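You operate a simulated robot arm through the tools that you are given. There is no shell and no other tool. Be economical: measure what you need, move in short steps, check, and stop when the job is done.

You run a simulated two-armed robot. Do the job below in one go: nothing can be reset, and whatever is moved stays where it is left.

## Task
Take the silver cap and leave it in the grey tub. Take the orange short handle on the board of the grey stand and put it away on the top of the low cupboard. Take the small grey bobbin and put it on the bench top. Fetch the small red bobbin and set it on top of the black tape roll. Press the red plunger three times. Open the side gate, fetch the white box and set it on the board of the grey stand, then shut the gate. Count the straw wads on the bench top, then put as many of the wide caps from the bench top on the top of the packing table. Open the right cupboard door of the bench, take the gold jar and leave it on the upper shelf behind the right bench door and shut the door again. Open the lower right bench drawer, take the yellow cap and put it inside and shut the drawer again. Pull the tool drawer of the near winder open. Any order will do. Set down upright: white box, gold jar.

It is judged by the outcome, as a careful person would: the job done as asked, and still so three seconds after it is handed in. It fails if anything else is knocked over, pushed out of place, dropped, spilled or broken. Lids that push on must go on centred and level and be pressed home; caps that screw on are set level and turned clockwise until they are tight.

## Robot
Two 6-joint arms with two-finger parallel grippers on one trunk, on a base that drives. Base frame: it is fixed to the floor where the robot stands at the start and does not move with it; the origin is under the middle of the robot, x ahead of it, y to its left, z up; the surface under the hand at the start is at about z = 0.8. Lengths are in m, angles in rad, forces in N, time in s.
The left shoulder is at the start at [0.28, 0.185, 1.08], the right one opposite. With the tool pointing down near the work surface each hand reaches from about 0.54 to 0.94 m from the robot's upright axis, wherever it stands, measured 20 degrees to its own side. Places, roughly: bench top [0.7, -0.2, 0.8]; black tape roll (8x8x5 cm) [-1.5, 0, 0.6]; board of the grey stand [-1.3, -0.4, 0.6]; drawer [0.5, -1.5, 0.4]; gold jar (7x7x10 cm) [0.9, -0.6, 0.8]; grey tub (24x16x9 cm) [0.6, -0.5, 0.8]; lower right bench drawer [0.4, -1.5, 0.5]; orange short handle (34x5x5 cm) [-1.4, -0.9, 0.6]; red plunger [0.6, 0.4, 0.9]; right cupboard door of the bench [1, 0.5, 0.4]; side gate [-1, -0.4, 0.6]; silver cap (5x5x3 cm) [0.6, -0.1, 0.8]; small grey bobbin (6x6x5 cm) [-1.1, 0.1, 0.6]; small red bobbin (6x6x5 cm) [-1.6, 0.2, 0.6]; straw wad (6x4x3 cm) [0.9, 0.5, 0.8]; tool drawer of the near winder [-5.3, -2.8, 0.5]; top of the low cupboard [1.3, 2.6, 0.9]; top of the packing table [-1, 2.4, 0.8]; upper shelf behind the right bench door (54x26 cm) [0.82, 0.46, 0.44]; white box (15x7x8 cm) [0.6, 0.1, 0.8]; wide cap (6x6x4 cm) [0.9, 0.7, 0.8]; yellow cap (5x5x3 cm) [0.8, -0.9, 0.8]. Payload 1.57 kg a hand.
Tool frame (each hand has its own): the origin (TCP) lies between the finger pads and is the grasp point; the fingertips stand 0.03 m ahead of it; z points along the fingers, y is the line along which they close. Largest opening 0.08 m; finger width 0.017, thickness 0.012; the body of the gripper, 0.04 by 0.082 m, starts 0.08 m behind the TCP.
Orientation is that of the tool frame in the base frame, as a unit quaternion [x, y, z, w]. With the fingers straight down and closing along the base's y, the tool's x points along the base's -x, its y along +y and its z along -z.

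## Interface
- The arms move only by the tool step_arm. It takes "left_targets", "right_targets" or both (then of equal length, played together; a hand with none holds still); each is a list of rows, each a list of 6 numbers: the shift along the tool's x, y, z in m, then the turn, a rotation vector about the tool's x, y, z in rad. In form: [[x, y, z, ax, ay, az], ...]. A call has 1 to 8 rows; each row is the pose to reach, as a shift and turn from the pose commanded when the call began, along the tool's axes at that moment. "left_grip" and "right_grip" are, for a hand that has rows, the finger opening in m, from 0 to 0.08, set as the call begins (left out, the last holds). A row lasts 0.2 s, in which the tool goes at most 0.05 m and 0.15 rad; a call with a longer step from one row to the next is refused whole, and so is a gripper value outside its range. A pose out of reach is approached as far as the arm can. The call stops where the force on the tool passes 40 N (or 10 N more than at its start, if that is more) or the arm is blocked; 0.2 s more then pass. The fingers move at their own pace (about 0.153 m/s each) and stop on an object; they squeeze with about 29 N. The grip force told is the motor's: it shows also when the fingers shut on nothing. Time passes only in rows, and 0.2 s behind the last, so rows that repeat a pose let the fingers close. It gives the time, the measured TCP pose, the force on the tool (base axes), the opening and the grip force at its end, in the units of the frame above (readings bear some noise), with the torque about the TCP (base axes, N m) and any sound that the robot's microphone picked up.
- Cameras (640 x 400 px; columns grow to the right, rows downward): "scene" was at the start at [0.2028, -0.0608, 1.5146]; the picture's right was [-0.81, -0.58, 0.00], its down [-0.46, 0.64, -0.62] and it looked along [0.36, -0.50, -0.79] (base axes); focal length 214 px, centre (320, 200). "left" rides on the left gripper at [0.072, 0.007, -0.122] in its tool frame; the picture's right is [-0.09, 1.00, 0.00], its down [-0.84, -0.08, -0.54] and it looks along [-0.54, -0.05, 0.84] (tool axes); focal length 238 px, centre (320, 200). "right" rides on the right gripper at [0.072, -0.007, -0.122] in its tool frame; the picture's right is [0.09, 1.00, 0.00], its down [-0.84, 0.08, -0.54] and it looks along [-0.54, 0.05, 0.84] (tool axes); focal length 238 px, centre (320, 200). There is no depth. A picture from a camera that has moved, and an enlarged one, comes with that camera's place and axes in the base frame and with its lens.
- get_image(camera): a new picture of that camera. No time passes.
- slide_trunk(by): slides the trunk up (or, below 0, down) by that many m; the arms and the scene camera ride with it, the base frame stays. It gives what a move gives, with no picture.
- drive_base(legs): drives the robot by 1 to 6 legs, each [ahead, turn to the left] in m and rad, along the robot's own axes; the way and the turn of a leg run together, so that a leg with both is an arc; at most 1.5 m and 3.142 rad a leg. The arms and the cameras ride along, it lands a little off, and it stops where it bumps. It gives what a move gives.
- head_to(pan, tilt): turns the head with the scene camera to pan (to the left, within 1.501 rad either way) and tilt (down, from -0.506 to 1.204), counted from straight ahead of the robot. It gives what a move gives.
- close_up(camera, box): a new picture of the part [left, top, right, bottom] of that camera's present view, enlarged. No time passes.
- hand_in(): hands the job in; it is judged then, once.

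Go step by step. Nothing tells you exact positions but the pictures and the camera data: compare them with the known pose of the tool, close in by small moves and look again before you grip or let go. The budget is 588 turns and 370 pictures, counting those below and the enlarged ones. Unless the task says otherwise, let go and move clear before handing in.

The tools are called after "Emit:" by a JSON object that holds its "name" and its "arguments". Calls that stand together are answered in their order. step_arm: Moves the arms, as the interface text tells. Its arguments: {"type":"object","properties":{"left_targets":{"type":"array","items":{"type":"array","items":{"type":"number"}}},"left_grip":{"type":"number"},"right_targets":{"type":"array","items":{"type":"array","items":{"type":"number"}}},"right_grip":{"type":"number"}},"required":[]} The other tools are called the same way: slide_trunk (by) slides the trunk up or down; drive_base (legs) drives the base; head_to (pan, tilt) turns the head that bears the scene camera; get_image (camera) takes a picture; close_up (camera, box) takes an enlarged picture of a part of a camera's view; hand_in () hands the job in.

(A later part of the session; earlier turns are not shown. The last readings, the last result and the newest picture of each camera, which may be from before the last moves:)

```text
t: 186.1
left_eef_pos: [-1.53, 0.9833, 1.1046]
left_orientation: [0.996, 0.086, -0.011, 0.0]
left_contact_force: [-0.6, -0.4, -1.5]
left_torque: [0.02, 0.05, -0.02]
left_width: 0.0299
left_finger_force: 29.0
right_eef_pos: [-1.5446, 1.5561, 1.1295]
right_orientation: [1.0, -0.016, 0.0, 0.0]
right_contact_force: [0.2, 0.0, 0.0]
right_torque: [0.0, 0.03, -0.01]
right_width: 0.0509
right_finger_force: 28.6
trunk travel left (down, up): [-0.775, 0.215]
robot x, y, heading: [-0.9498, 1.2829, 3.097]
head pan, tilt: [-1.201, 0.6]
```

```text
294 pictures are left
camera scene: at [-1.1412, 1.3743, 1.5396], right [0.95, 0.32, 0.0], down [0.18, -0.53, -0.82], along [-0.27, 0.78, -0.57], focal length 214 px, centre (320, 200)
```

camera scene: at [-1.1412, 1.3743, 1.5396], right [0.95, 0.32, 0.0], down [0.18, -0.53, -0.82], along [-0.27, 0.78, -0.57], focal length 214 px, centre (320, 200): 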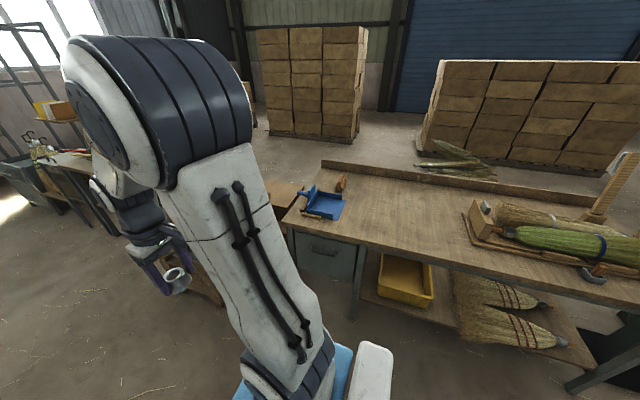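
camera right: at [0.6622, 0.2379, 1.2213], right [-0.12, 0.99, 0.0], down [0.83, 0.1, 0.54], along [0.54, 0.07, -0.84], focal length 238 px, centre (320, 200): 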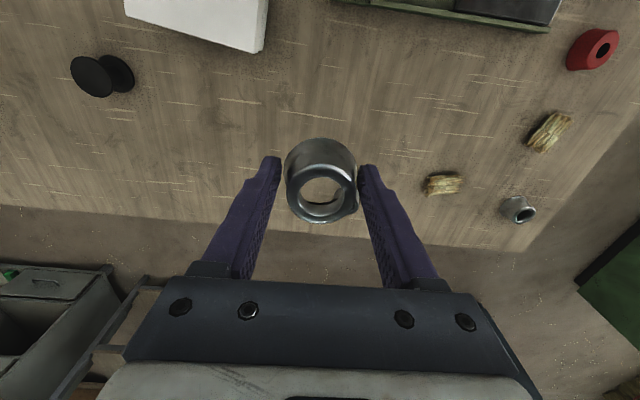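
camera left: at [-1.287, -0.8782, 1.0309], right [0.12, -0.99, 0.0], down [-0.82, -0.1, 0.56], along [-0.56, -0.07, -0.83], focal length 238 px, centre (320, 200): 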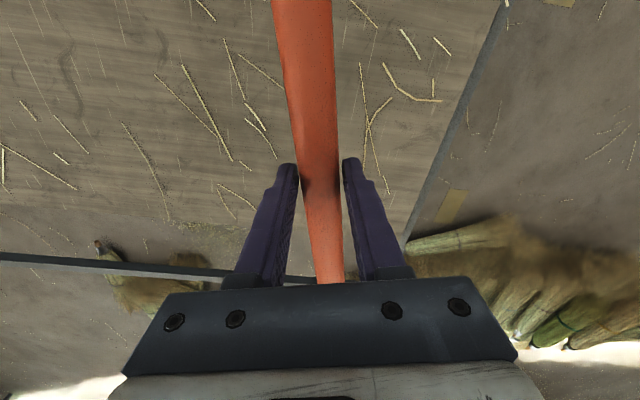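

Emit:
{"name": "drive_base", "arguments": {"legs": [[0, -1.53], [0.4, 0]]}}

Emit:
{"name": "head_to", "arguments": {"pan": -0.1, "tilt": 0.8}}

Emit:
{"name": "get_image", "arguments": {"camera": "scene"}}

Emit:
{"name": "get_image", "arguments": {"camera": "right"}}

```text
t: 192.3
left_eef_pos: [-1.2582, 2.2593, 1.1046]
left_orientation: [0.773, -0.634, -0.008, -0.009]
left_contact_force: [0.7, -0.7, -2.2]
left_torque: [0.03, 0.0, 0.0]
left_width: 0.0299
left_finger_force: 29.2
right_eef_pos: [-0.6866, 2.2885, 1.1293]
right_orientation: [-0.705, 0.709, 0.001, -0.001]
right_contact_force: [0.0, -0.2, -0.1]
right_torque: [0.01, -0.04, 0.0]
right_width: 0.0506
right_finger_force: 29.1
trunk travel left (down, up): [-0.775, 0.215]
robot x, y, heading: [-0.942, 1.6894, 1.551]
head pan, tilt: [-1.201, 0.6]
```

```text
t: 193.7
left_eef_pos: [-1.2599, 2.2582, 1.1021]
left_orientation: [0.773, -0.634, -0.008, -0.007]
left_contact_force: [-1.1, 0.2, -1.3]
left_torque: [-0.01, 0.03, -0.01]
left_width: 0.0299
left_finger_force: 28.9
right_eef_pos: [-0.687, 2.2894, 1.1294]
right_orientation: [-0.705, 0.709, 0.0, -0.001]
right_contact_force: [-0.3, 0.4, -0.9]
right_torque: [0.01, -0.02, 0.01]
right_width: 0.0506
right_finger_force: 28.9
trunk travel left (down, up): [-0.775, 0.215]
robot x, y, heading: [-0.9435, 1.6899, 1.553]
head pan, tilt: [-0.099, 0.799]
```

```text
293 pictures are left
camera scene: at [-0.9341, 1.9293, 1.5228], right [0.99, -0.12, 0.0], down [-0.08, -0.71, -0.7], along [0.08, 0.69, -0.72], focal length 214 px, centre (320, 200)
```

scene: 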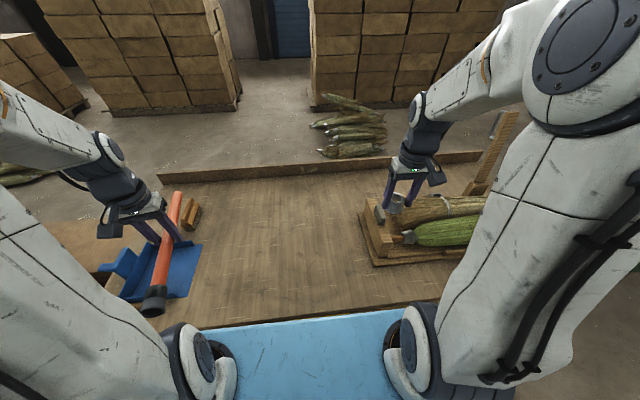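

```text
292 pictures are left
camera right: at [-0.6798, 2.2178, 1.2508], right [-1.0, -0.09, 0.0], down [-0.07, 0.84, 0.54], along [-0.05, 0.54, -0.84], focal length 238 px, centre (320, 200)
```

right: 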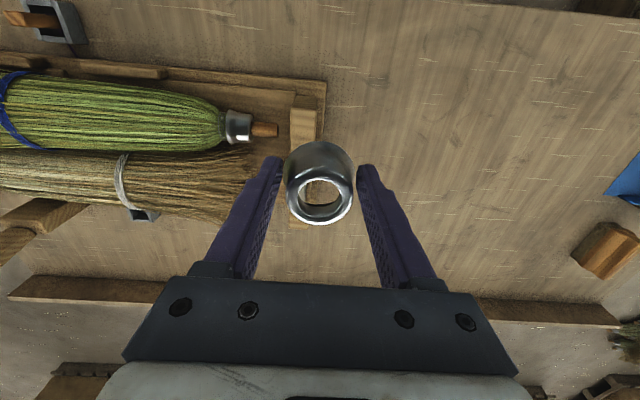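

Emit:
{"name": "step_arm", "arguments": {"right_targets": [[-0.01, 0.045, 0, 0, 0, 0], [-0.02, 0.09, 0.0, 0, 0, 0], [-0.03, 0.135, 0.01, 0, 0, 0], [-0.04, 0.18, 0.03, 0, 0, 0], [-0.05, 0.21, 0.07, 0, 0, 0], [-0.06, 0.21, 0.11, 0, 0, 0], [-0.06, 0.21, 0.15, 0, 0, 0]]}}

Emit:
{"name": "get_image", "arguments": {"camera": "right"}}

```text
refused: row 4 steps farther than a row can; nothing moved
```

```text
291 pictures are left
camera right: at [-0.6798, 2.2178, 1.2508], right [-1.0, -0.09, 0.0], down [-0.07, 0.84, 0.54], along [-0.05, 0.54, -0.84], focal length 238 px, centre (320, 200)
```

right: 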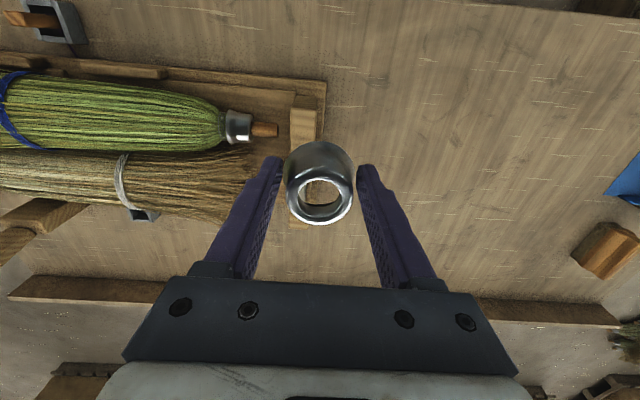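

Emit:
{"name": "step_arm", "arguments": {"right_targets": [[-0.01, 0.04, 0, 0, 0, 0], [-0.02, 0.08, 0.0, 0, 0, 0], [-0.03, 0.12, 0.01, 0, 0, 0], [-0.04, 0.16, 0.03, 0, 0, 0], [-0.05, 0.19, 0.06, 0, 0, 0], [-0.06, 0.21, 0.1, 0, 0, 0], [-0.06, 0.21, 0.14, 0, 0, 0], [-0.06, 0.21, 0.17, 0, 0, 0]]}}

Emit:
{"name": "get_image", "arguments": {"camera": "right"}}

```text
t: 195.5
left_eef_pos: [-1.2583, 2.2589, 1.1029]
left_orientation: [0.773, -0.634, -0.007, -0.008]
left_contact_force: [-1.0, -0.4, -2.1]
left_torque: [0.01, 0.03, 0.0]
left_width: 0.0301
left_finger_force: 29.2
right_eef_pos: [-0.898, 2.3501, 0.9617]
right_orientation: [-0.704, 0.71, 0.0, 0.0]
right_contact_force: [0.2, 0.2, -0.5]
right_torque: [-0.02, -0.02, -0.02]
right_width: 0.0503
right_finger_force: 29.0
trunk travel left (down, up): [-0.775, 0.215]
robot x, y, heading: [-0.9414, 1.6908, 1.549]
head pan, tilt: [-0.099, 0.799]
```

```text
290 pictures are left
camera right: at [-0.8906, 2.2793, 1.0828], right [-1.0, -0.09, 0.0], down [-0.07, 0.84, 0.54], along [-0.05, 0.54, -0.84], focal length 238 px, centre (320, 200)
```

right: 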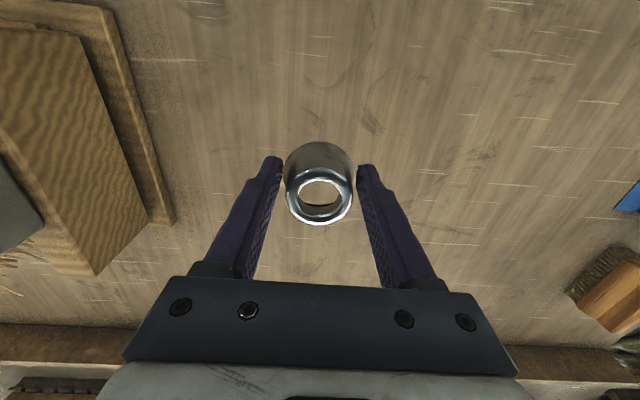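

Clear patch of table below. I lower until the cap touches.

Emit:
{"name": "step_arm", "arguments": {"right_targets": [[0, 0, 0.04, 0, 0, 0], [0, 0, 0.08, 0, 0, 0], [0, 0, 0.1, 0, 0, 0], [0, 0, 0.11, 0, 0, 0], [0, 0, 0.117, 0, 0, 0], [0, 0, 0.124, 0, 0, 0], [0, 0, 0.13, 0, 0, 0]]}}

```text
t: 197.1
left_eef_pos: [-1.2594, 2.2574, 1.105]
left_orientation: [0.773, -0.634, -0.009, -0.008]
left_contact_force: [-0.1, -0.9, -1.8]
left_torque: [0.01, 0.01, -0.03]
left_width: 0.03
left_finger_force: 28.6
right_eef_pos: [-0.897, 2.3509, 0.8309]
right_orientation: [-0.705, 0.71, 0.003, 0.001]
right_contact_force: [10.6, 2.0, 30.0]
right_torque: [0.12, -0.51, 0.06]
right_width: 0.0535
right_finger_force: 28.4
trunk travel left (down, up): [-0.775, 0.215]
robot x, y, heading: [-0.9431, 1.688, 1.554]
head pan, tilt: [-0.099, 0.799]
```

Emit:
{"name": "step_arm", "arguments": {"right_targets": [[0, 0, -0.003, 0, 0, 0], [0, 0, -0.003, 0, 0, 0], [0, 0, -0.04, 0, 0, 0], [0, 0, -0.09, 0, 0, 0], [0, 0, -0.14, 0, 0, 0], [0, 0, -0.19, 0, 0, 0], [0, 0, -0.24, 0, 0, 0], [0.04, 0, -0.26, 0, 0, 0]], "right_grip": 0.08}}

Emit:
{"name": "get_image", "arguments": {"camera": "right"}}

```text
t: 198.9
left_eef_pos: [-1.2583, 2.2588, 1.1033]
left_orientation: [0.774, -0.634, -0.007, -0.008]
left_contact_force: [0.2, 0.5, -1.7]
left_torque: [0.01, 0.0, -0.03]
left_width: 0.0298
left_finger_force: 29.0
right_eef_pos: [-0.895, 2.3115, 1.0899]
right_orientation: [-0.705, 0.71, 0.001, -0.001]
right_contact_force: [0.6, 0.3, -0.6]
right_torque: [-0.04, 0.0, 0.02]
right_width: 0.08
right_finger_force: 0.0
trunk travel left (down, up): [-0.775, 0.215]
robot x, y, heading: [-0.9476, 1.6932, 1.551]
head pan, tilt: [-0.099, 0.799]
```

```text
289 pictures are left
camera right: at [-0.8879, 2.2399, 1.2119], right [-1.0, -0.09, 0.0], down [-0.07, 0.84, 0.54], along [-0.05, 0.54, -0.84], focal length 238 px, centre (320, 200)
```

right: 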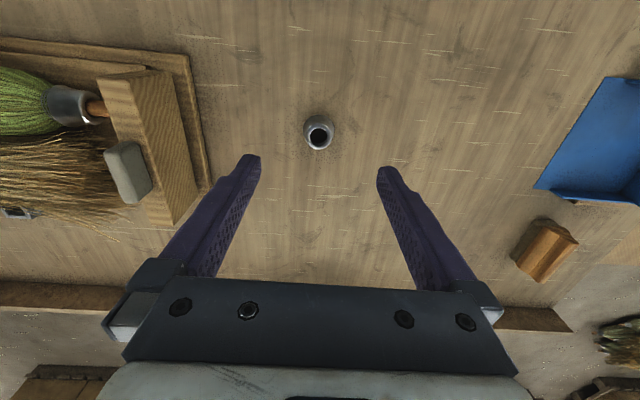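

Emit:
{"name": "drive_base", "arguments": {"legs": [[-0.45, 0], [0, -1.55], [1.05, 0], [1.0, 0]]}}

Emit:
{"name": "head_to", "arguments": {"pan": 1.2, "tilt": 0.5}}

Emit:
{"name": "get_image", "arguments": {"camera": "scene"}}

Emit:
{"name": "head_to", "arguments": {"pan": -0.8, "tilt": 0.8}}

Emit:
{"name": "get_image", "arguments": {"camera": "scene"}}

```text
t: 215.1
left_eef_pos: [1.6342, 1.5758, 1.1044]
left_orientation: [-0.112, 0.994, 0.001, 0.011]
left_contact_force: [0.5, 0.7, -1.6]
left_torque: [-0.02, -0.03, 0.01]
left_width: 0.0303
left_finger_force: 29.4
right_eef_pos: [1.6964, 1.2146, 1.0897]
right_orientation: [-0.011, 1.0, 0.001, 0.001]
right_contact_force: [0.7, 0.9, -0.5]
right_torque: [0.01, 0.01, -0.03]
right_width: 0.08
right_finger_force: 0.1
trunk travel left (down, up): [-0.775, 0.215]
robot x, y, heading: [1.0727, 1.2471, 0.013]
head pan, tilt: [-0.099, 0.799]
```

```text
t: 216.5
left_eef_pos: [1.6348, 1.576, 1.1041]
left_orientation: [-0.113, 0.994, 0.0, 0.01]
left_contact_force: [0.4, 0.4, -0.7]
left_torque: [0.02, 0.01, 0.0]
left_width: 0.03
left_finger_force: 29.0
right_eef_pos: [1.6983, 1.215, 1.0896]
right_orientation: [-0.01, 1.0, 0.001, -0.001]
right_contact_force: [-1.0, -0.5, 0.4]
right_torque: [0.0, -0.01, -0.02]
right_width: 0.0801
right_finger_force: 0.0
trunk travel left (down, up): [-0.775, 0.215]
robot x, y, heading: [1.0744, 1.247, 0.012]
head pan, tilt: [1.201, 0.499]
```

```text
288 pictures are left
camera scene: at [1.2646, 1.3335, 1.5487], right [0.94, -0.35, 0.0], down [-0.17, -0.45, -0.88], along [0.31, 0.82, -0.48], focal length 214 px, centre (320, 200)
```

scene: 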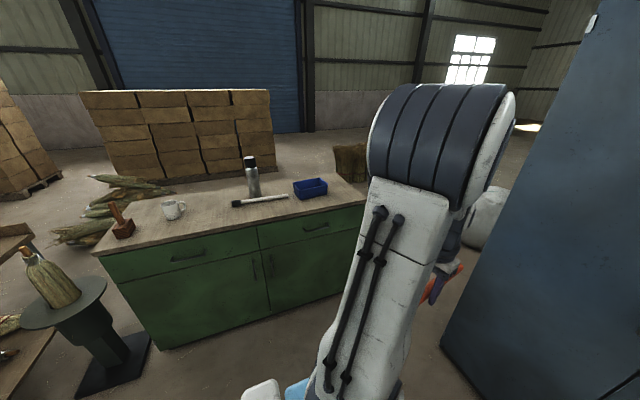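

```text
t: 218.5
left_eef_pos: [1.6341, 1.575, 1.1047]
left_orientation: [-0.112, 0.994, 0.0, 0.011]
left_contact_force: [-0.1, -0.1, -1.5]
left_torque: [0.03, 0.02, 0.02]
left_width: 0.0303
left_finger_force: 29.2
right_eef_pos: [1.6969, 1.2144, 1.0899]
right_orientation: [-0.01, 1.0, 0.0, 0.0]
right_contact_force: [0.0, 0.4, 0.1]
right_torque: [0.0, 0.01, 0.02]
right_width: 0.08
right_finger_force: 0.1
trunk travel left (down, up): [-0.775, 0.215]
robot x, y, heading: [1.0734, 1.2457, 0.014]
head pan, tilt: [-0.799, 0.799]
```

```text
287 pictures are left
camera scene: at [1.2894, 1.1912, 1.5228], right [-0.71, -0.7, 0.0], down [-0.51, 0.51, -0.7], along [0.49, -0.49, -0.72], focal length 214 px, centre (320, 200)
```

scene: 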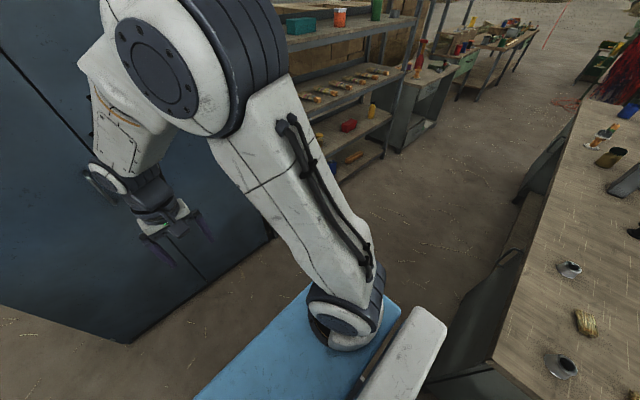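

Emit:
{"name": "drive_base", "arguments": {"legs": [[0.22, 0], [0, 1.557], [0.42, 0]]}}

Emit:
{"name": "head_to", "arguments": {"pan": 0.1, "tilt": 0.75}}

Emit:
{"name": "get_image", "arguments": {"camera": "scene"}}

Emit:
{"name": "get_image", "arguments": {"camera": "left"}}

```text
t: 226.2
left_eef_pos: [0.97, 2.2362, 1.1039]
left_orientation: [0.78, -0.626, -0.008, -0.009]
left_contact_force: [1.1, 1.0, -1.1]
left_torque: [0.04, -0.01, 0.02]
left_width: 0.0302
left_finger_force: 28.8
right_eef_pos: [1.3313, 2.296, 1.0908]
right_orientation: [0.712, -0.702, -0.001, 0.001]
right_contact_force: [0.6, -0.2, 0.0]
right_torque: [0.05, 0.0, 0.02]
right_width: 0.0799
right_finger_force: 0.1
trunk travel left (down, up): [-0.775, 0.215]
robot x, y, heading: [1.2914, 1.674, 1.571]
head pan, tilt: [-0.799, 0.799]
```

```text
t: 227.4
left_eef_pos: [0.9691, 2.2372, 1.1031]
left_orientation: [0.78, -0.625, -0.007, -0.008]
left_contact_force: [0.3, -0.2, -1.9]
left_torque: [-0.01, 0.0, -0.02]
left_width: 0.0303
left_finger_force: 29.0
right_eef_pos: [1.3312, 2.2966, 1.0896]
right_orientation: [0.713, -0.702, -0.002, 0.001]
right_contact_force: [0.5, 0.3, 0.5]
right_torque: [0.01, -0.01, -0.02]
right_width: 0.0799
right_finger_force: 0.0
trunk travel left (down, up): [-0.775, 0.215]
robot x, y, heading: [1.2923, 1.6765, 1.573]
head pan, tilt: [0.099, 0.75]
```

```text
286 pictures are left
camera scene: at [1.2843, 1.9159, 1.5268], right [0.99, 0.1, 0.0], down [0.07, -0.68, -0.73], along [-0.07, 0.73, -0.68], focal length 214 px, centre (320, 200)
```

scene: 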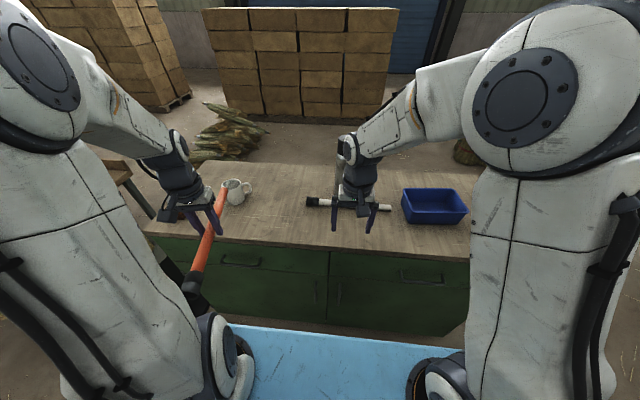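

```text
285 pictures are left
camera left: at [0.9787, 2.1621, 1.225], right [-0.99, -0.12, 0.0], down [-0.1, 0.82, 0.56], along [-0.07, 0.56, -0.83], focal length 238 px, centre (320, 200)
```

left: 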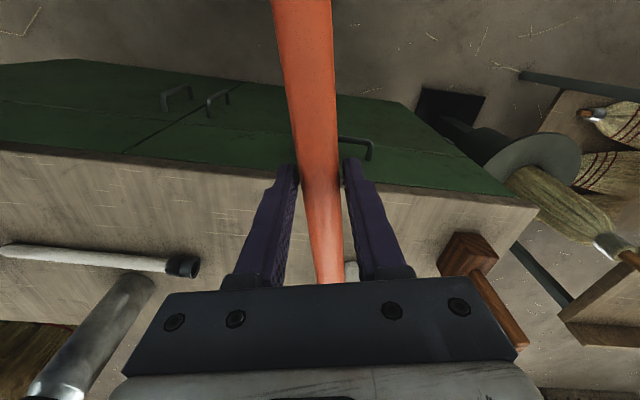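

Emit:
{"name": "drive_base", "arguments": {"legs": [[0.12, 0]]}}

Emit:
{"name": "step_arm", "arguments": {"left_targets": [[-0.034, -0.025, 0, 0, 0, 0.05], [-0.068, -0.05, 0, 0, 0, 0.1], [-0.1, -0.075, 0, 0, 0, 0.15], [-0.135, -0.1, 0, 0, 0, 0.2], [-0.169, -0.126, 0, 0, 0, 0.222], [-0.169, -0.126, 0.03, 0, 0, 0.222]]}}

Emit:
{"name": "get_image", "arguments": {"camera": "scene"}}

Emit:
{"name": "get_image", "arguments": {"camera": "left"}}

```text
t: 228.6
left_eef_pos: [0.9695, 2.3572, 1.1025]
left_orientation: [0.779, -0.627, -0.008, -0.009]
left_contact_force: [-0.7, -0.3, -2.0]
left_torque: [0.02, 0.01, 0.03]
left_width: 0.0304
left_finger_force: 29.1
right_eef_pos: [1.3317, 2.4176, 1.0901]
right_orientation: [0.711, -0.703, 0.0, 0.001]
right_contact_force: [-0.3, -0.1, 0.1]
right_torque: [0.04, -0.02, -0.01]
right_width: 0.08
right_finger_force: 0.0
trunk travel left (down, up): [-0.775, 0.215]
robot x, y, heading: [1.2916, 1.7962, 1.573]
head pan, tilt: [0.099, 0.75]
```

```text
t: 230.0
left_eef_pos: [1.0576, 2.5522, 1.0764]
left_orientation: [-0.705, 0.709, 0.008, 0.007]
left_contact_force: [-0.3, 0.9, -1.3]
left_torque: [0.0, 0.01, 0.0]
left_width: 0.0298
left_finger_force: 29.1
right_eef_pos: [1.3326, 2.4167, 1.0902]
right_orientation: [0.712, -0.703, -0.001, 0.001]
right_contact_force: [1.1, 0.1, -0.2]
right_torque: [-0.03, -0.01, -0.02]
right_width: 0.0799
right_finger_force: 0.1
trunk travel left (down, up): [-0.775, 0.215]
robot x, y, heading: [1.2934, 1.796, 1.57]
head pan, tilt: [0.099, 0.75]
```

```text
284 pictures are left
camera scene: at [1.2847, 2.0377, 1.5268], right [1.0, 0.1, 0.0], down [0.07, -0.68, -0.73], along [-0.07, 0.73, -0.68], focal length 214 px, centre (320, 200)
```

scene: 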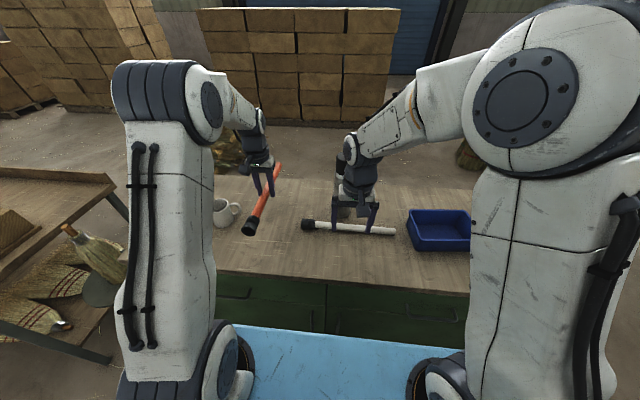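

```text
283 pictures are left
camera left: at [1.0507, 2.4772, 1.1982], right [-1.0, 0.1, 0.0], down [0.08, 0.82, 0.56], along [0.05, 0.56, -0.83], focal length 238 px, centre (320, 200)
```

left: 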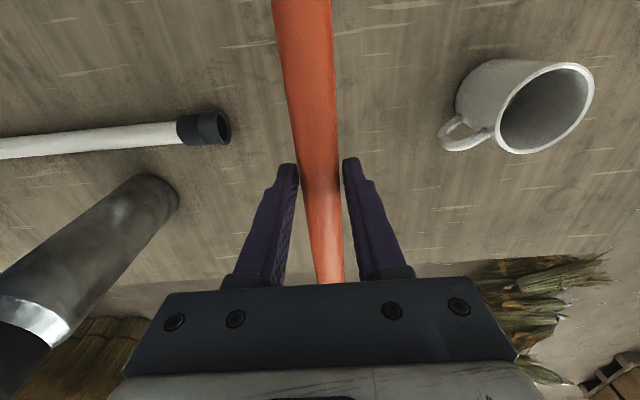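

Emit:
{"name": "step_arm", "arguments": {"left_targets": [[0, 0, 0.04, 0, 0, 0], [0, 0, 0.08, 0, 0, 0], [0, 0, 0.11, 0, 0, 0], [0, 0, 0.125, 0, 0, 0]]}}

Emit:
{"name": "get_image", "arguments": {"camera": "left"}}

Emit:
{"name": "get_image", "arguments": {"camera": "scene"}}

```text
t: 231.0
left_eef_pos: [1.0574, 2.5538, 0.9512]
left_orientation: [-0.705, 0.709, 0.009, 0.007]
left_contact_force: [0.1, 0.4, -2.0]
left_torque: [0.0, 0.0, -0.04]
left_width: 0.0301
left_finger_force: 29.3
right_eef_pos: [1.3332, 2.4178, 1.0903]
right_orientation: [0.711, -0.703, -0.001, 0.001]
right_contact_force: [-0.8, 0.2, -0.5]
right_torque: [0.02, 0.01, 0.02]
right_width: 0.0802
right_finger_force: 0.0
trunk travel left (down, up): [-0.775, 0.215]
robot x, y, heading: [1.2971, 1.7944, 1.573]
head pan, tilt: [0.099, 0.75]
```

```text
282 pictures are left
camera left: at [1.0507, 2.4796, 1.0721], right [-1.0, 0.1, 0.0], down [0.08, 0.82, 0.56], along [0.05, 0.56, -0.83], focal length 238 px, centre (320, 200)
```

left: 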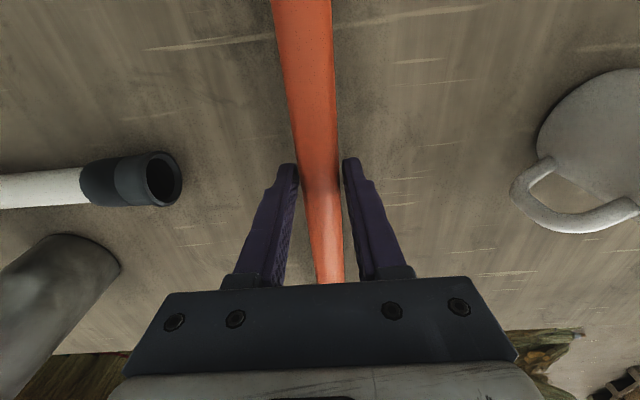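

```text
281 pictures are left
camera scene: at [1.2845, 2.0376, 1.5268], right [1.0, 0.1, 0.0], down [0.07, -0.68, -0.73], along [-0.07, 0.73, -0.68], focal length 214 px, centre (320, 200)
```

scene: 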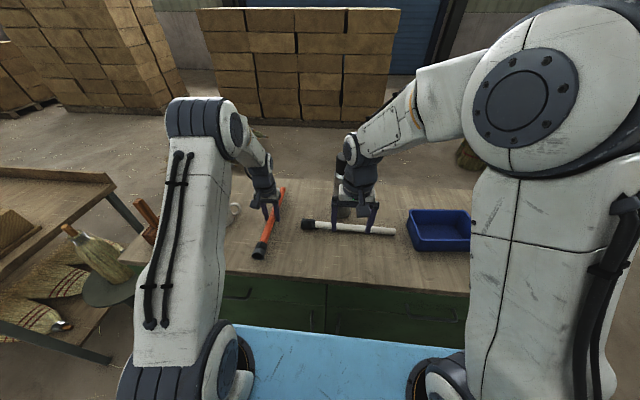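

Emit:
{"name": "step_arm", "arguments": {"left_targets": [[0, 0, 0.01, 0, 0, 0], [0, 0, 0.018, 0, 0, 0], [0, 0, 0.026, 0, 0, 0], [0, 0, 0.034, 0, 0, 0], [0, 0, 0.042, 0, 0, 0], [0, 0, 0.05, 0, 0, 0]]}}

```text
t: 231.9
left_eef_pos: [1.0572, 2.5574, 0.9305]
left_orientation: [-0.705, 0.71, 0.011, 0.009]
left_contact_force: [0.2, -3.4, 18.6]
left_torque: [-1.14, -0.27, -0.1]
left_width: 0.0301
left_finger_force: 29.4
right_eef_pos: [1.3331, 2.4177, 1.09]
right_orientation: [0.711, -0.703, -0.002, 0.001]
right_contact_force: [-0.2, -0.6, 0.0]
right_torque: [0.02, -0.01, 0.0]
right_width: 0.08
right_finger_force: 0.0
trunk travel left (down, up): [-0.775, 0.215]
robot x, y, heading: [1.2934, 1.7948, 1.573]
head pan, tilt: [0.099, 0.75]
stopped in row 4 (left hand): the force on the tool passed its limit at 52 N (the readings are from after the stop); the commanded pose is now the measured one
```

Emit:
{"name": "step_arm", "arguments": {"left_targets": [[0, 0, -0.001, 0, 0, 0], [0, 0, -0.001, 0, 0, 0], [0, 0, -0.03, 0, 0, 0], [0, 0, -0.07, 0, 0, 0], [0, 0, -0.12, 0, 0, 0], [0, 0, -0.17, 0, 0, 0]], "left_grip": 0.06}}

Emit:
{"name": "get_image", "arguments": {"camera": "left"}}

```text
t: 233.3
left_eef_pos: [1.056, 2.5547, 1.0978]
left_orientation: [-0.705, 0.709, 0.01, 0.008]
left_contact_force: [0.2, 0.0, -0.8]
left_torque: [-0.02, 0.0, -0.04]
left_width: 0.0597
left_finger_force: 0.1
right_eef_pos: [1.3314, 2.4185, 1.0894]
right_orientation: [0.712, -0.702, 0.0, 0.001]
right_contact_force: [0.9, 0.5, -0.3]
right_torque: [-0.02, 0.03, 0.02]
right_width: 0.0799
right_finger_force: 0.1
trunk travel left (down, up): [-0.775, 0.215]
robot x, y, heading: [1.2985, 1.7953, 1.575]
head pan, tilt: [0.099, 0.75]
```

```text
280 pictures are left
camera left: at [1.0496, 2.4788, 1.2195], right [-1.0, 0.1, 0.0], down [0.08, 0.82, 0.56], along [0.05, 0.56, -0.83], focal length 238 px, centre (320, 200)
```

left: 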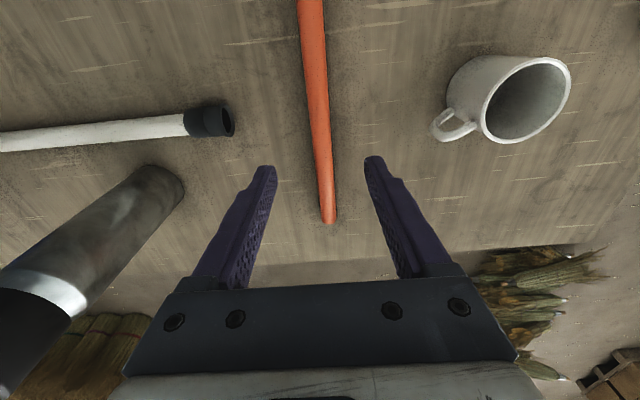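

Emit:
{"name": "drive_base", "arguments": {"legs": [[-0.3, 0], [0, 0.5], [-0.75, 0]]}}

Emit:
{"name": "head_to", "arguments": {"pan": 1.3, "tilt": 0.7}}

Emit:
{"name": "get_image", "arguments": {"camera": "scene"}}

```text
t: 240.5
left_eef_pos: [1.0854, 1.3867, 1.0987]
left_orientation: [0.858, -0.514, -0.012, -0.006]
left_contact_force: [0.2, 0.4, -0.2]
left_torque: [0.03, -0.01, -0.02]
left_width: 0.0601
left_finger_force: 0.1
right_eef_pos: [1.3935, 1.3982, 1.0907]
right_orientation: [0.863, -0.505, -0.001, 0.001]
right_contact_force: [0.6, -0.8, 0.3]
right_torque: [-0.01, 0.07, -0.02]
right_width: 0.0799
right_finger_force: 0.1
trunk travel left (down, up): [-0.775, 0.215]
robot x, y, heading: [1.6579, 0.8315, 2.068]
head pan, tilt: [0.099, 0.75]
```

```text
t: 241.9
left_eef_pos: [1.0861, 1.3857, 1.0982]
left_orientation: [0.858, -0.514, -0.011, -0.005]
left_contact_force: [0.0, -0.2, -0.8]
left_torque: [0.0, -0.01, -0.01]
left_width: 0.0596
left_finger_force: 0.0
right_eef_pos: [1.3944, 1.3981, 1.0898]
right_orientation: [0.863, -0.505, 0.0, 0.001]
right_contact_force: [0.2, 0.7, -0.3]
right_torque: [-0.03, 0.03, 0.01]
right_width: 0.08
right_finger_force: 0.1
trunk travel left (down, up): [-0.775, 0.215]
robot x, y, heading: [1.6563, 0.831, 2.072]
head pan, tilt: [1.3, 0.7]
```

```text
279 pictures are left
camera scene: at [1.4976, 0.9547, 1.531], right [-0.23, 0.97, 0.0], down [0.63, 0.15, -0.76], along [-0.75, -0.17, -0.64], focal length 214 px, centre (320, 200)
```

scene: 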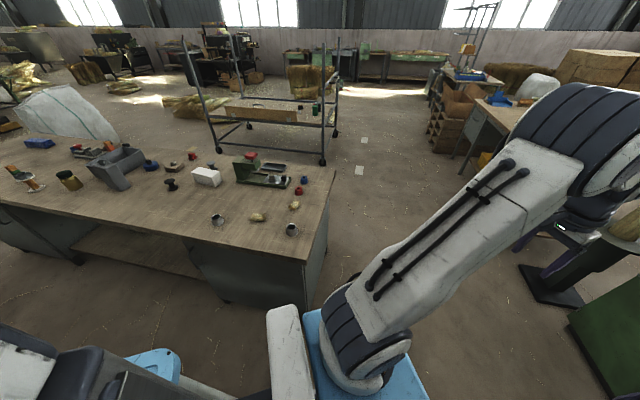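

Emit:
{"name": "drive_base", "arguments": {"legs": [[0, 1.07]]}}

Emit:
{"name": "head_to", "arguments": {"pan": 0.35, "tilt": 0.85}}

Emit:
{"name": "get_image", "arguments": {"camera": "scene"}}

```text
t: 245.0
left_eef_pos: [0.8996, 0.5912, 1.0983]
left_orientation: [1.0, -0.001, -0.013, 0.003]
left_contact_force: [0.2, -0.2, -0.1]
left_torque: [-0.02, -0.02, -0.01]
left_width: 0.0598
left_finger_force: 0.1
right_eef_pos: [1.035, 0.8686, 1.09]
right_orientation: [1.0, 0.008, 0.0, 0.001]
right_contact_force: [-0.8, 0.5, 0.8]
right_torque: [0.01, 0.0, -0.02]
right_width: 0.0801
right_finger_force: 0.0
trunk travel left (down, up): [-0.775, 0.215]
robot x, y, heading: [1.6614, 0.8332, -3.14]
head pan, tilt: [1.3, 0.7]
```

```text
t: 246.2
left_eef_pos: [0.8991, 0.5913, 1.0978]
left_orientation: [1.0, 0.0, -0.013, 0.001]
left_contact_force: [-0.2, 0.6, 0.0]
left_torque: [-0.02, 0.01, 0.0]
left_width: 0.0599
left_finger_force: 0.1
right_eef_pos: [1.0356, 0.8684, 1.0889]
right_orientation: [1.0, 0.007, 0.0, 0.001]
right_contact_force: [0.0, -1.0, -1.0]
right_torque: [0.0, -0.01, 0.0]
right_width: 0.0801
right_finger_force: 0.2
trunk travel left (down, up): [-0.775, 0.215]
robot x, y, heading: [1.6576, 0.836, -3.135]
head pan, tilt: [0.351, 0.85]
```

```text
278 pictures are left
camera scene: at [1.4236, 0.805, 1.5188], right [-0.35, 0.94, 0.0], down [0.7, 0.26, -0.66], along [-0.62, -0.23, -0.75], focal length 214 px, centre (320, 200)
```

scene: 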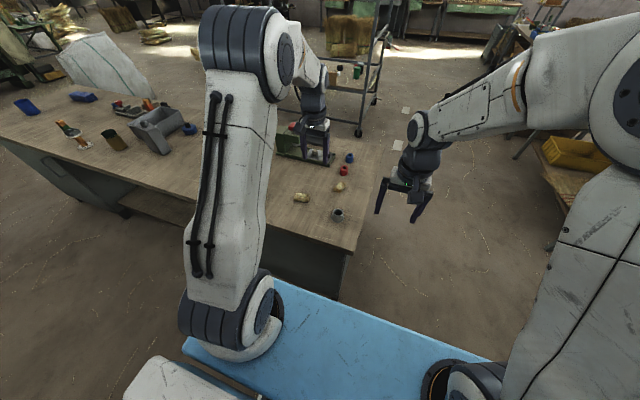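

Emit:
{"name": "step_arm", "arguments": {"left_targets": [[0.04, 0, 0, 0, 0, 0], [0.08, 0, 0, 0, 0, 0], [0.12, 0, 0, 0, 0, 0], [0.16, 0, 0, 0, 0, 0], [0.2, 0, 0, 0, 0, 0], [0.22, 0, 0, 0, 0, 0]], "right_targets": [[0.02, 0, 0, 0, 0, 0], [0.04, -0.03, 0, 0, 0, 0], [0.06, -0.06, 0, 0, 0, 0], [0.06, -0.1, 0, 0, 0, 0], [0.06, -0.14, 0, 0, 0, 0], [0.06, -0.17, 0, 0, 0, 0]]}}

Emit:
{"name": "slide_trunk", "arguments": {"by": -0.4}}

Emit:
{"name": "head_to", "arguments": {"pan": 0.5, "tilt": 0.7}}

Emit:
{"name": "get_image", "arguments": {"camera": "scene"}}

```text
t: 247.6
left_eef_pos: [1.121, 0.5918, 1.0933]
left_orientation: [1.0, 0.0, -0.013, 0.001]
left_contact_force: [-0.3, -0.1, 0.4]
left_torque: [0.0, -0.01, 0.04]
left_width: 0.0602
left_finger_force: 0.1
right_eef_pos: [1.0915, 1.0409, 1.0898]
right_orientation: [1.0, 0.009, 0.0, 0.001]
right_contact_force: [-0.2, 0.0, 0.2]
right_torque: [0.0, -0.02, 0.03]
right_width: 0.0798
right_finger_force: 0.1
trunk travel left (down, up): [-0.775, 0.215]
robot x, y, heading: [1.655, 0.8334, -3.137]
head pan, tilt: [0.351, 0.85]
```

```text
t: 251.4
left_eef_pos: [1.1201, 0.5907, 0.693]
left_orientation: [1.0, -0.002, -0.013, 0.001]
left_contact_force: [0.2, -0.1, 0.7]
left_torque: [-0.01, 0.01, 0.01]
left_width: 0.0599
left_finger_force: 0.1
right_eef_pos: [1.0931, 1.0394, 0.6897]
right_orientation: [1.0, 0.009, 0.0, 0.0]
right_contact_force: [-0.6, -0.3, 0.1]
right_torque: [0.0, 0.02, -0.02]
right_width: 0.0801
right_finger_force: 0.1
trunk travel left (down, up): [-0.375, 0.615]
robot x, y, heading: [1.6558, 0.8387, -3.138]
head pan, tilt: [0.351, 0.85]
```

```text
t: 252.1
left_eef_pos: [1.1196, 0.5926, 0.6921]
left_orientation: [1.0, -0.001, -0.013, 0.002]
left_contact_force: [-0.3, -0.5, 0.0]
left_torque: [-0.01, 0.0, -0.02]
left_width: 0.0599
left_finger_force: 0.1
right_eef_pos: [1.0933, 1.0404, 0.6904]
right_orientation: [1.0, 0.008, 0.001, 0.002]
right_contact_force: [0.2, -0.2, -0.4]
right_torque: [0.0, -0.01, -0.03]
right_width: 0.0801
right_finger_force: 0.1
trunk travel left (down, up): [-0.375, 0.615]
robot x, y, heading: [1.659, 0.8334, -3.138]
head pan, tilt: [0.499, 0.7]
```

```text
277 pictures are left
camera scene: at [1.4225, 0.7913, 1.131], right [-0.48, 0.88, 0.0], down [0.56, 0.31, -0.76], along [-0.67, -0.37, -0.64], focal length 214 px, centre (320, 200)
```

scene: 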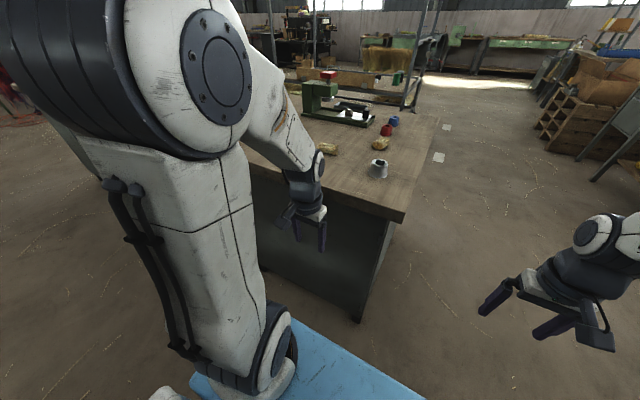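

Emit:
{"name": "slide_trunk", "arguments": {"by": 0.4}}

Emit:
{"name": "drive_base", "arguments": {"legs": [[0, 1.567], [0.95, 0], [0, -1.567]]}}

Emit:
{"name": "head_to", "arguments": {"pan": -0.6, "tilt": 0.8}}

Emit:
{"name": "get_image", "arguments": {"camera": "scene"}}

```text
t: 256.0
left_eef_pos: [1.12, 0.5921, 1.0921]
left_orientation: [1.0, 0.0, -0.013, 0.001]
left_contact_force: [0.1, -0.1, -0.5]
left_torque: [0.02, 0.02, 0.01]
left_width: 0.06
left_finger_force: 0.1
right_eef_pos: [1.093, 1.0392, 1.0904]
right_orientation: [1.0, 0.009, 0.0, 0.001]
right_contact_force: [0.1, 0.6, 0.0]
right_torque: [-0.03, 0.03, -0.01]
right_width: 0.0799
right_finger_force: 0.0
trunk travel left (down, up): [-0.775, 0.215]
robot x, y, heading: [1.6571, 0.8328, -3.138]
head pan, tilt: [0.499, 0.7]
```

```text
t: 268.5
left_eef_pos: [1.1137, -0.3599, 1.0931]
left_orientation: [1.0, -0.001, -0.013, 0.001]
left_contact_force: [-0.5, 0.2, -0.4]
left_torque: [0.01, 0.05, 0.01]
left_width: 0.0603
left_finger_force: 0.1
right_eef_pos: [1.0869, 0.0887, 1.0903]
right_orientation: [1.0, 0.009, -0.001, 0.0]
right_contact_force: [-0.2, -0.1, 0.3]
right_torque: [0.01, 0.02, 0.02]
right_width: 0.0799
right_finger_force: 0.1
trunk travel left (down, up): [-0.775, 0.215]
robot x, y, heading: [1.6496, -0.1164, -3.134]
head pan, tilt: [0.499, 0.7]
```

```text
t: 269.9
left_eef_pos: [1.1129, -0.3591, 1.0922]
left_orientation: [1.0, 0.0, -0.013, 0.002]
left_contact_force: [0.0, -0.1, 0.5]
left_torque: [-0.03, 0.0, 0.02]
left_width: 0.06
left_finger_force: 0.0
right_eef_pos: [1.0855, 0.0881, 1.0907]
right_orientation: [1.0, 0.009, 0.0, 0.001]
right_contact_force: [-0.9, 0.4, 0.1]
right_torque: [0.03, -0.03, 0.02]
right_width: 0.0801
right_finger_force: 0.1
trunk travel left (down, up): [-0.775, 0.215]
robot x, y, heading: [1.6505, -0.1175, -3.137]
head pan, tilt: [-0.6, 0.799]
```

```text
276 pictures are left
camera scene: at [1.4234, -0.074, 1.5228], right [0.56, 0.83, 0.0], down [0.59, -0.4, -0.7], along [-0.58, 0.39, -0.72], focal length 214 px, centre (320, 200)
```

scene: 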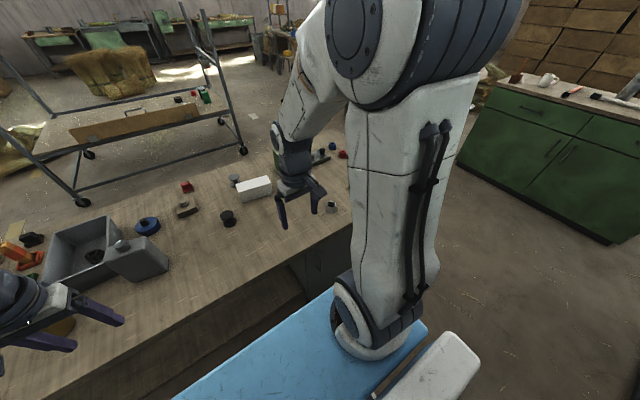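

Emit:
{"name": "drive_base", "arguments": {"legs": [[-0.1, 0]]}}

Emit:
{"name": "slide_trunk", "arguments": {"by": -0.4}}

Emit:
{"name": "head_to", "arguments": {"pan": -0.8, "tilt": 0.5}}

Emit:
{"name": "get_image", "arguments": {"camera": "scene"}}

```text
t: 271.0
left_eef_pos: [1.2128, -0.3593, 1.0919]
left_orientation: [1.0, -0.001, -0.013, 0.002]
left_contact_force: [-0.2, 0.0, -0.5]
left_torque: [0.0, -0.04, 0.01]
left_width: 0.0603
left_finger_force: 0.1
right_eef_pos: [1.1863, 0.0887, 1.0898]
right_orientation: [1.0, 0.007, -0.001, 0.001]
right_contact_force: [-0.5, -0.1, -0.6]
right_torque: [-0.05, -0.03, 0.01]
right_width: 0.0801
right_finger_force: 0.2
trunk travel left (down, up): [-0.775, 0.215]
robot x, y, heading: [1.75, -0.1174, -3.136]
head pan, tilt: [-0.6, 0.799]
```

```text
t: 274.8
left_eef_pos: [1.2132, -0.3588, 0.6931]
left_orientation: [1.0, -0.002, -0.014, 0.001]
left_contact_force: [0.3, 0.1, -0.3]
left_torque: [0.0, -0.03, 0.0]
left_width: 0.0599
left_finger_force: 0.1
right_eef_pos: [1.1862, 0.0892, 0.6907]
right_orientation: [1.0, 0.008, 0.001, 0.001]
right_contact_force: [0.7, 0.2, -0.8]
right_torque: [-0.01, -0.01, 0.01]
right_width: 0.0801
right_finger_force: 0.0
trunk travel left (down, up): [-0.375, 0.615]
robot x, y, heading: [1.7479, -0.1162, -3.135]
head pan, tilt: [-0.6, 0.799]
```

```text
t: 275.6
left_eef_pos: [1.212, -0.3587, 0.6927]
left_orientation: [1.0, -0.001, -0.013, 0.002]
left_contact_force: [0.1, 0.2, 0.0]
left_torque: [0.03, 0.02, -0.02]
left_width: 0.0602
left_finger_force: 0.0
right_eef_pos: [1.1862, 0.0895, 0.6906]
right_orientation: [1.0, 0.008, 0.0, 0.002]
right_contact_force: [0.6, 0.2, 0.7]
right_torque: [0.0, -0.01, -0.01]
right_width: 0.0802
right_finger_force: 0.0
trunk travel left (down, up): [-0.375, 0.615]
robot x, y, heading: [1.7533, -0.1161, -3.134]
head pan, tilt: [-0.799, 0.499]
```

```text
275 pictures are left
camera scene: at [1.5263, -0.0534, 1.1487], right [0.71, 0.7, 0.0], down [0.34, -0.34, -0.88], along [-0.62, 0.63, -0.48], focal length 214 px, centre (320, 200)
```

scene: 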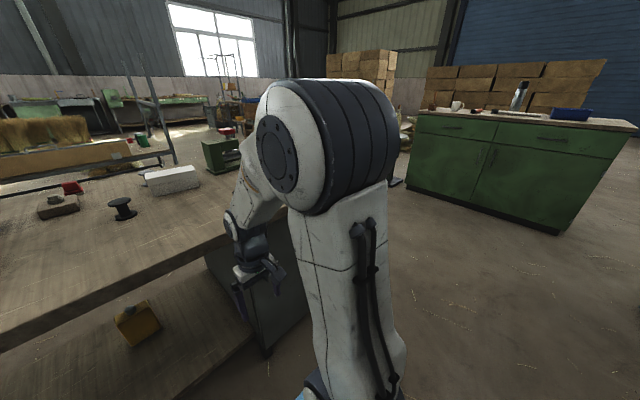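

Emit:
{"name": "slide_trunk", "arguments": {"by": 0.4}}

Emit:
{"name": "drive_base", "arguments": {"legs": [[0.1, 0], [0, -1.57], [0.58, 0], [0, 1.57], [-0.1, 0]]}}

Emit:
{"name": "step_arm", "arguments": {"left_targets": [[0, 0.04, 0, 0, 0, 0], [0, 0.08, 0, 0, 0, 0], [0, 0.12, 0, 0, 0, 0], [0, 0.16, 0, 0, 0, 0]], "right_targets": [[0, -0.04, 0, 0, 0, 0], [0, -0.08, 0, 0, 0, 0], [0, -0.12, 0, 0, 0, 0], [0, -0.16, 0, 0, 0, 0]]}}

Emit:
{"name": "slide_trunk", "arguments": {"by": -0.5}}

Emit:
{"name": "head_to", "arguments": {"pan": 0, "tilt": 0.6}}

Emit:
{"name": "get_image", "arguments": {"camera": "scene"}}

```text
t: 279.4
left_eef_pos: [1.2117, -0.3592, 1.0932]
left_orientation: [1.0, -0.001, -0.014, 0.002]
left_contact_force: [0.3, -0.2, 0.3]
left_torque: [0.01, -0.02, 0.01]
left_width: 0.0601
left_finger_force: 0.1
right_eef_pos: [1.1867, 0.0902, 1.0895]
right_orientation: [1.0, 0.008, 0.0, 0.001]
right_contact_force: [0.1, -0.4, 0.9]
right_torque: [0.04, -0.03, -0.01]
right_width: 0.0799
right_finger_force: 0.1
trunk travel left (down, up): [-0.775, 0.215]
robot x, y, heading: [1.7532, -0.1187, -3.135]
head pan, tilt: [-0.799, 0.499]
```

```text
t: 291.7
left_eef_pos: [1.1987, 0.2097, 1.0925]
left_orientation: [1.0, 0.004, -0.014, 0.002]
left_contact_force: [0.1, 0.0, -0.1]
left_torque: [0.01, 0.0, 0.0]
left_width: 0.06
left_finger_force: 0.1
right_eef_pos: [1.1663, 0.6568, 1.0904]
right_orientation: [1.0, 0.012, 0.0, 0.001]
right_contact_force: [0.3, 0.7, -0.5]
right_torque: [0.02, 0.0, -0.04]
right_width: 0.08
right_finger_force: 0.0
trunk travel left (down, up): [-0.775, 0.215]
robot x, y, heading: [1.7335, 0.4557, -3.126]
head pan, tilt: [-0.799, 0.499]
```

```text
t: 292.7
left_eef_pos: [1.2006, 0.0483, 1.0927]
left_orientation: [1.0, 0.004, -0.013, 0.002]
left_contact_force: [-0.4, -0.2, 0.6]
left_torque: [-0.01, -0.01, 0.0]
left_width: 0.0599
left_finger_force: 0.0
right_eef_pos: [1.1638, 0.8187, 1.0868]
right_orientation: [1.0, 0.012, 0.0, 0.001]
right_contact_force: [0.0, -0.2, -0.4]
right_torque: [-0.02, 0.05, 0.01]
right_width: 0.08
right_finger_force: 0.1
trunk travel left (down, up): [-0.775, 0.215]
robot x, y, heading: [1.7351, 0.4567, -3.128]
head pan, tilt: [-0.799, 0.499]
```

```text
refused: -0.5 is not a number from -0.4 to 0.4
```

```text
t: 293.9
left_eef_pos: [1.1997, 0.05, 1.0934]
left_orientation: [1.0, 0.004, -0.013, 0.002]
left_contact_force: [-0.4, 0.4, 0.1]
left_torque: [0.0, 0.03, -0.03]
left_width: 0.0599
left_finger_force: 0.0
right_eef_pos: [1.1627, 0.8183, 1.087]
right_orientation: [1.0, 0.013, 0.0, 0.001]
right_contact_force: [0.0, -0.2, 0.0]
right_torque: [0.0, 0.02, 0.02]
right_width: 0.08
right_finger_force: 0.0
trunk travel left (down, up): [-0.775, 0.215]
robot x, y, heading: [1.7366, 0.4555, -3.125]
head pan, tilt: [0.0, 0.6]
```

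```text
274 pictures are left
camera scene: at [1.4848, 0.4514, 1.5397], right [-0.01, 1.0, 0.0], down [0.56, 0.01, -0.83], along [-0.82, -0.01, -0.56], focal length 214 px, centre (320, 200)
```

scene: 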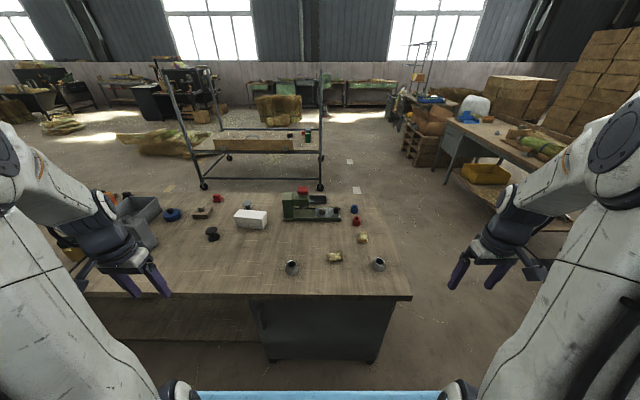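

Emit:
{"name": "slide_trunk", "arguments": {"by": -0.4}}

Emit:
{"name": "get_image", "arguments": {"camera": "scene"}}

Emit:
{"name": "close_up", "arguments": {"camera": "scene", "box": [220, 200, 420, 325]}}

```text
t: 297.7
left_eef_pos: [1.2002, 0.0499, 0.6924]
left_orientation: [1.0, 0.004, -0.013, 0.002]
left_contact_force: [-0.5, -0.3, 0.7]
left_torque: [0.01, 0.01, 0.02]
left_width: 0.0601
left_finger_force: 0.0
right_eef_pos: [1.1642, 0.8171, 0.6866]
right_orientation: [1.0, 0.013, 0.0, 0.001]
right_contact_force: [-0.1, 0.1, 0.5]
right_torque: [0.03, -0.02, 0.01]
right_width: 0.08
right_finger_force: 0.1
trunk travel left (down, up): [-0.375, 0.615]
robot x, y, heading: [1.7349, 0.4565, -3.129]
head pan, tilt: [0.0, 0.6]
```

```text
273 pictures are left
camera scene: at [1.4848, 0.4513, 1.1397], right [-0.02, 1.0, 0.0], down [0.56, 0.01, -0.83], along [-0.82, -0.01, -0.56], focal length 214 px, centre (320, 200)
```

scene: 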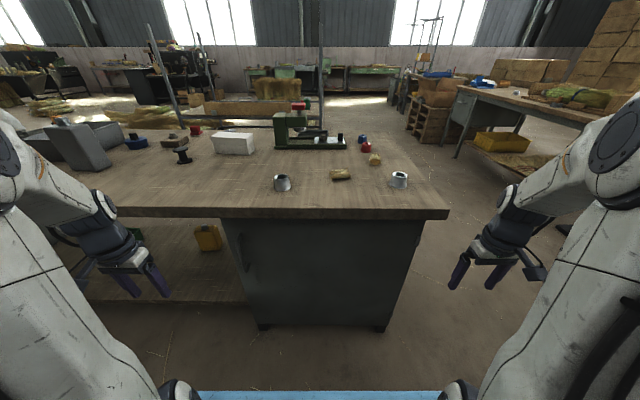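

```text
3.20 times, centred on (320, 262) of scene
camera zoom: at [1.4848, 0.4513, 1.1397], right [-0.02, 1.0, 0.0], down [0.56, 0.01, -0.83], along [-0.82, -0.01, -0.56], focal length 686 px, centre (320, 0)
```

zoom: 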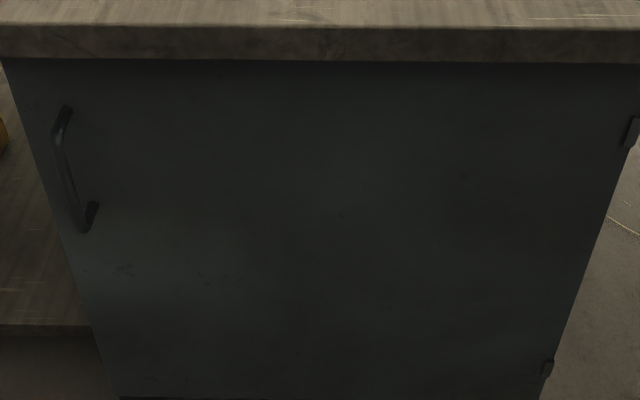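

Emit:
{"name": "slide_trunk", "arguments": {"by": 0.4}}

Emit:
{"name": "drive_base", "arguments": {"legs": [[0.07, 0], [0, 1.56], [0.52, 0], [0, -1.57]]}}

Emit:
{"name": "head_to", "arguments": {"pan": 0, "tilt": 0.7}}

Emit:
{"name": "get_image", "arguments": {"camera": "scene"}}

```text
t: 301.5
left_eef_pos: [1.2003, 0.0494, 1.0935]
left_orientation: [1.0, 0.004, -0.014, 0.002]
left_contact_force: [-1.2, 1.0, -0.3]
left_torque: [-0.02, -0.01, 0.01]
left_width: 0.0599
left_finger_force: 0.0
right_eef_pos: [1.1636, 0.8183, 1.0862]
right_orientation: [1.0, 0.014, 0.0, 0.0]
right_contact_force: [-0.1, 0.0, 0.5]
right_torque: [0.03, -0.01, -0.07]
right_width: 0.0802
right_finger_force: 0.1
trunk travel left (down, up): [-0.775, 0.215]
robot x, y, heading: [1.7323, 0.4542, -3.128]
head pan, tilt: [0.0, 0.6]
```

```text
t: 312.6
left_eef_pos: [1.0868, -0.4315, 1.0937]
left_orientation: [1.0, -0.023, -0.013, 0.002]
left_contact_force: [-0.2, -0.8, 0.0]
left_torque: [-0.04, -0.02, -0.01]
left_width: 0.0603
left_finger_force: 0.0
right_eef_pos: [1.0915, 0.3362, 1.088]
right_orientation: [1.0, -0.014, 0.0, 0.001]
right_contact_force: [0.6, 0.0, -0.3]
right_torque: [-0.03, 0.01, 0.0]
right_width: 0.0801
right_finger_force: 0.1
trunk travel left (down, up): [-0.775, 0.215]
robot x, y, heading: [1.6439, -0.0554, 3.101]
head pan, tilt: [0.0, 0.6]
```

```text
t: 313.3
left_eef_pos: [1.087, -0.4331, 1.093]
left_orientation: [1.0, -0.024, -0.014, 0.001]
left_contact_force: [0.2, -0.3, -0.7]
left_torque: [0.0, -0.02, 0.0]
left_width: 0.06
left_finger_force: 0.1
right_eef_pos: [1.0924, 0.336, 1.0877]
right_orientation: [1.0, -0.014, -0.001, 0.0]
right_contact_force: [0.0, -0.1, -0.2]
right_torque: [0.01, 0.02, 0.0]
right_width: 0.0797
right_finger_force: 0.1
trunk travel left (down, up): [-0.775, 0.215]
robot x, y, heading: [1.6426, -0.0599, 3.107]
head pan, tilt: [0.0, 0.7]
```

```text
271 pictures are left
camera scene: at [1.3965, -0.0469, 1.5311], right [0.04, 1.0, 0.0], down [0.64, -0.03, -0.77], along [-0.76, 0.03, -0.64], focal length 214 px, centre (320, 200)
```

scene: 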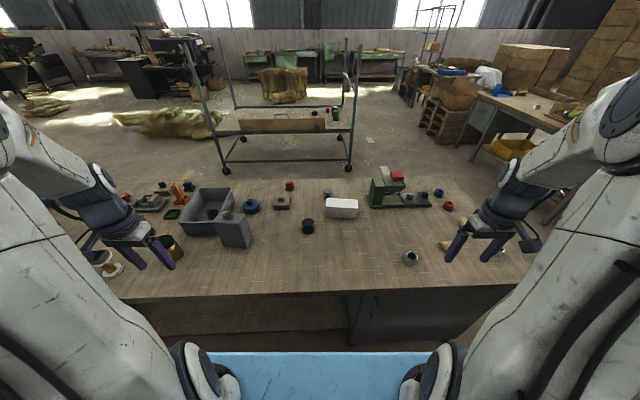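

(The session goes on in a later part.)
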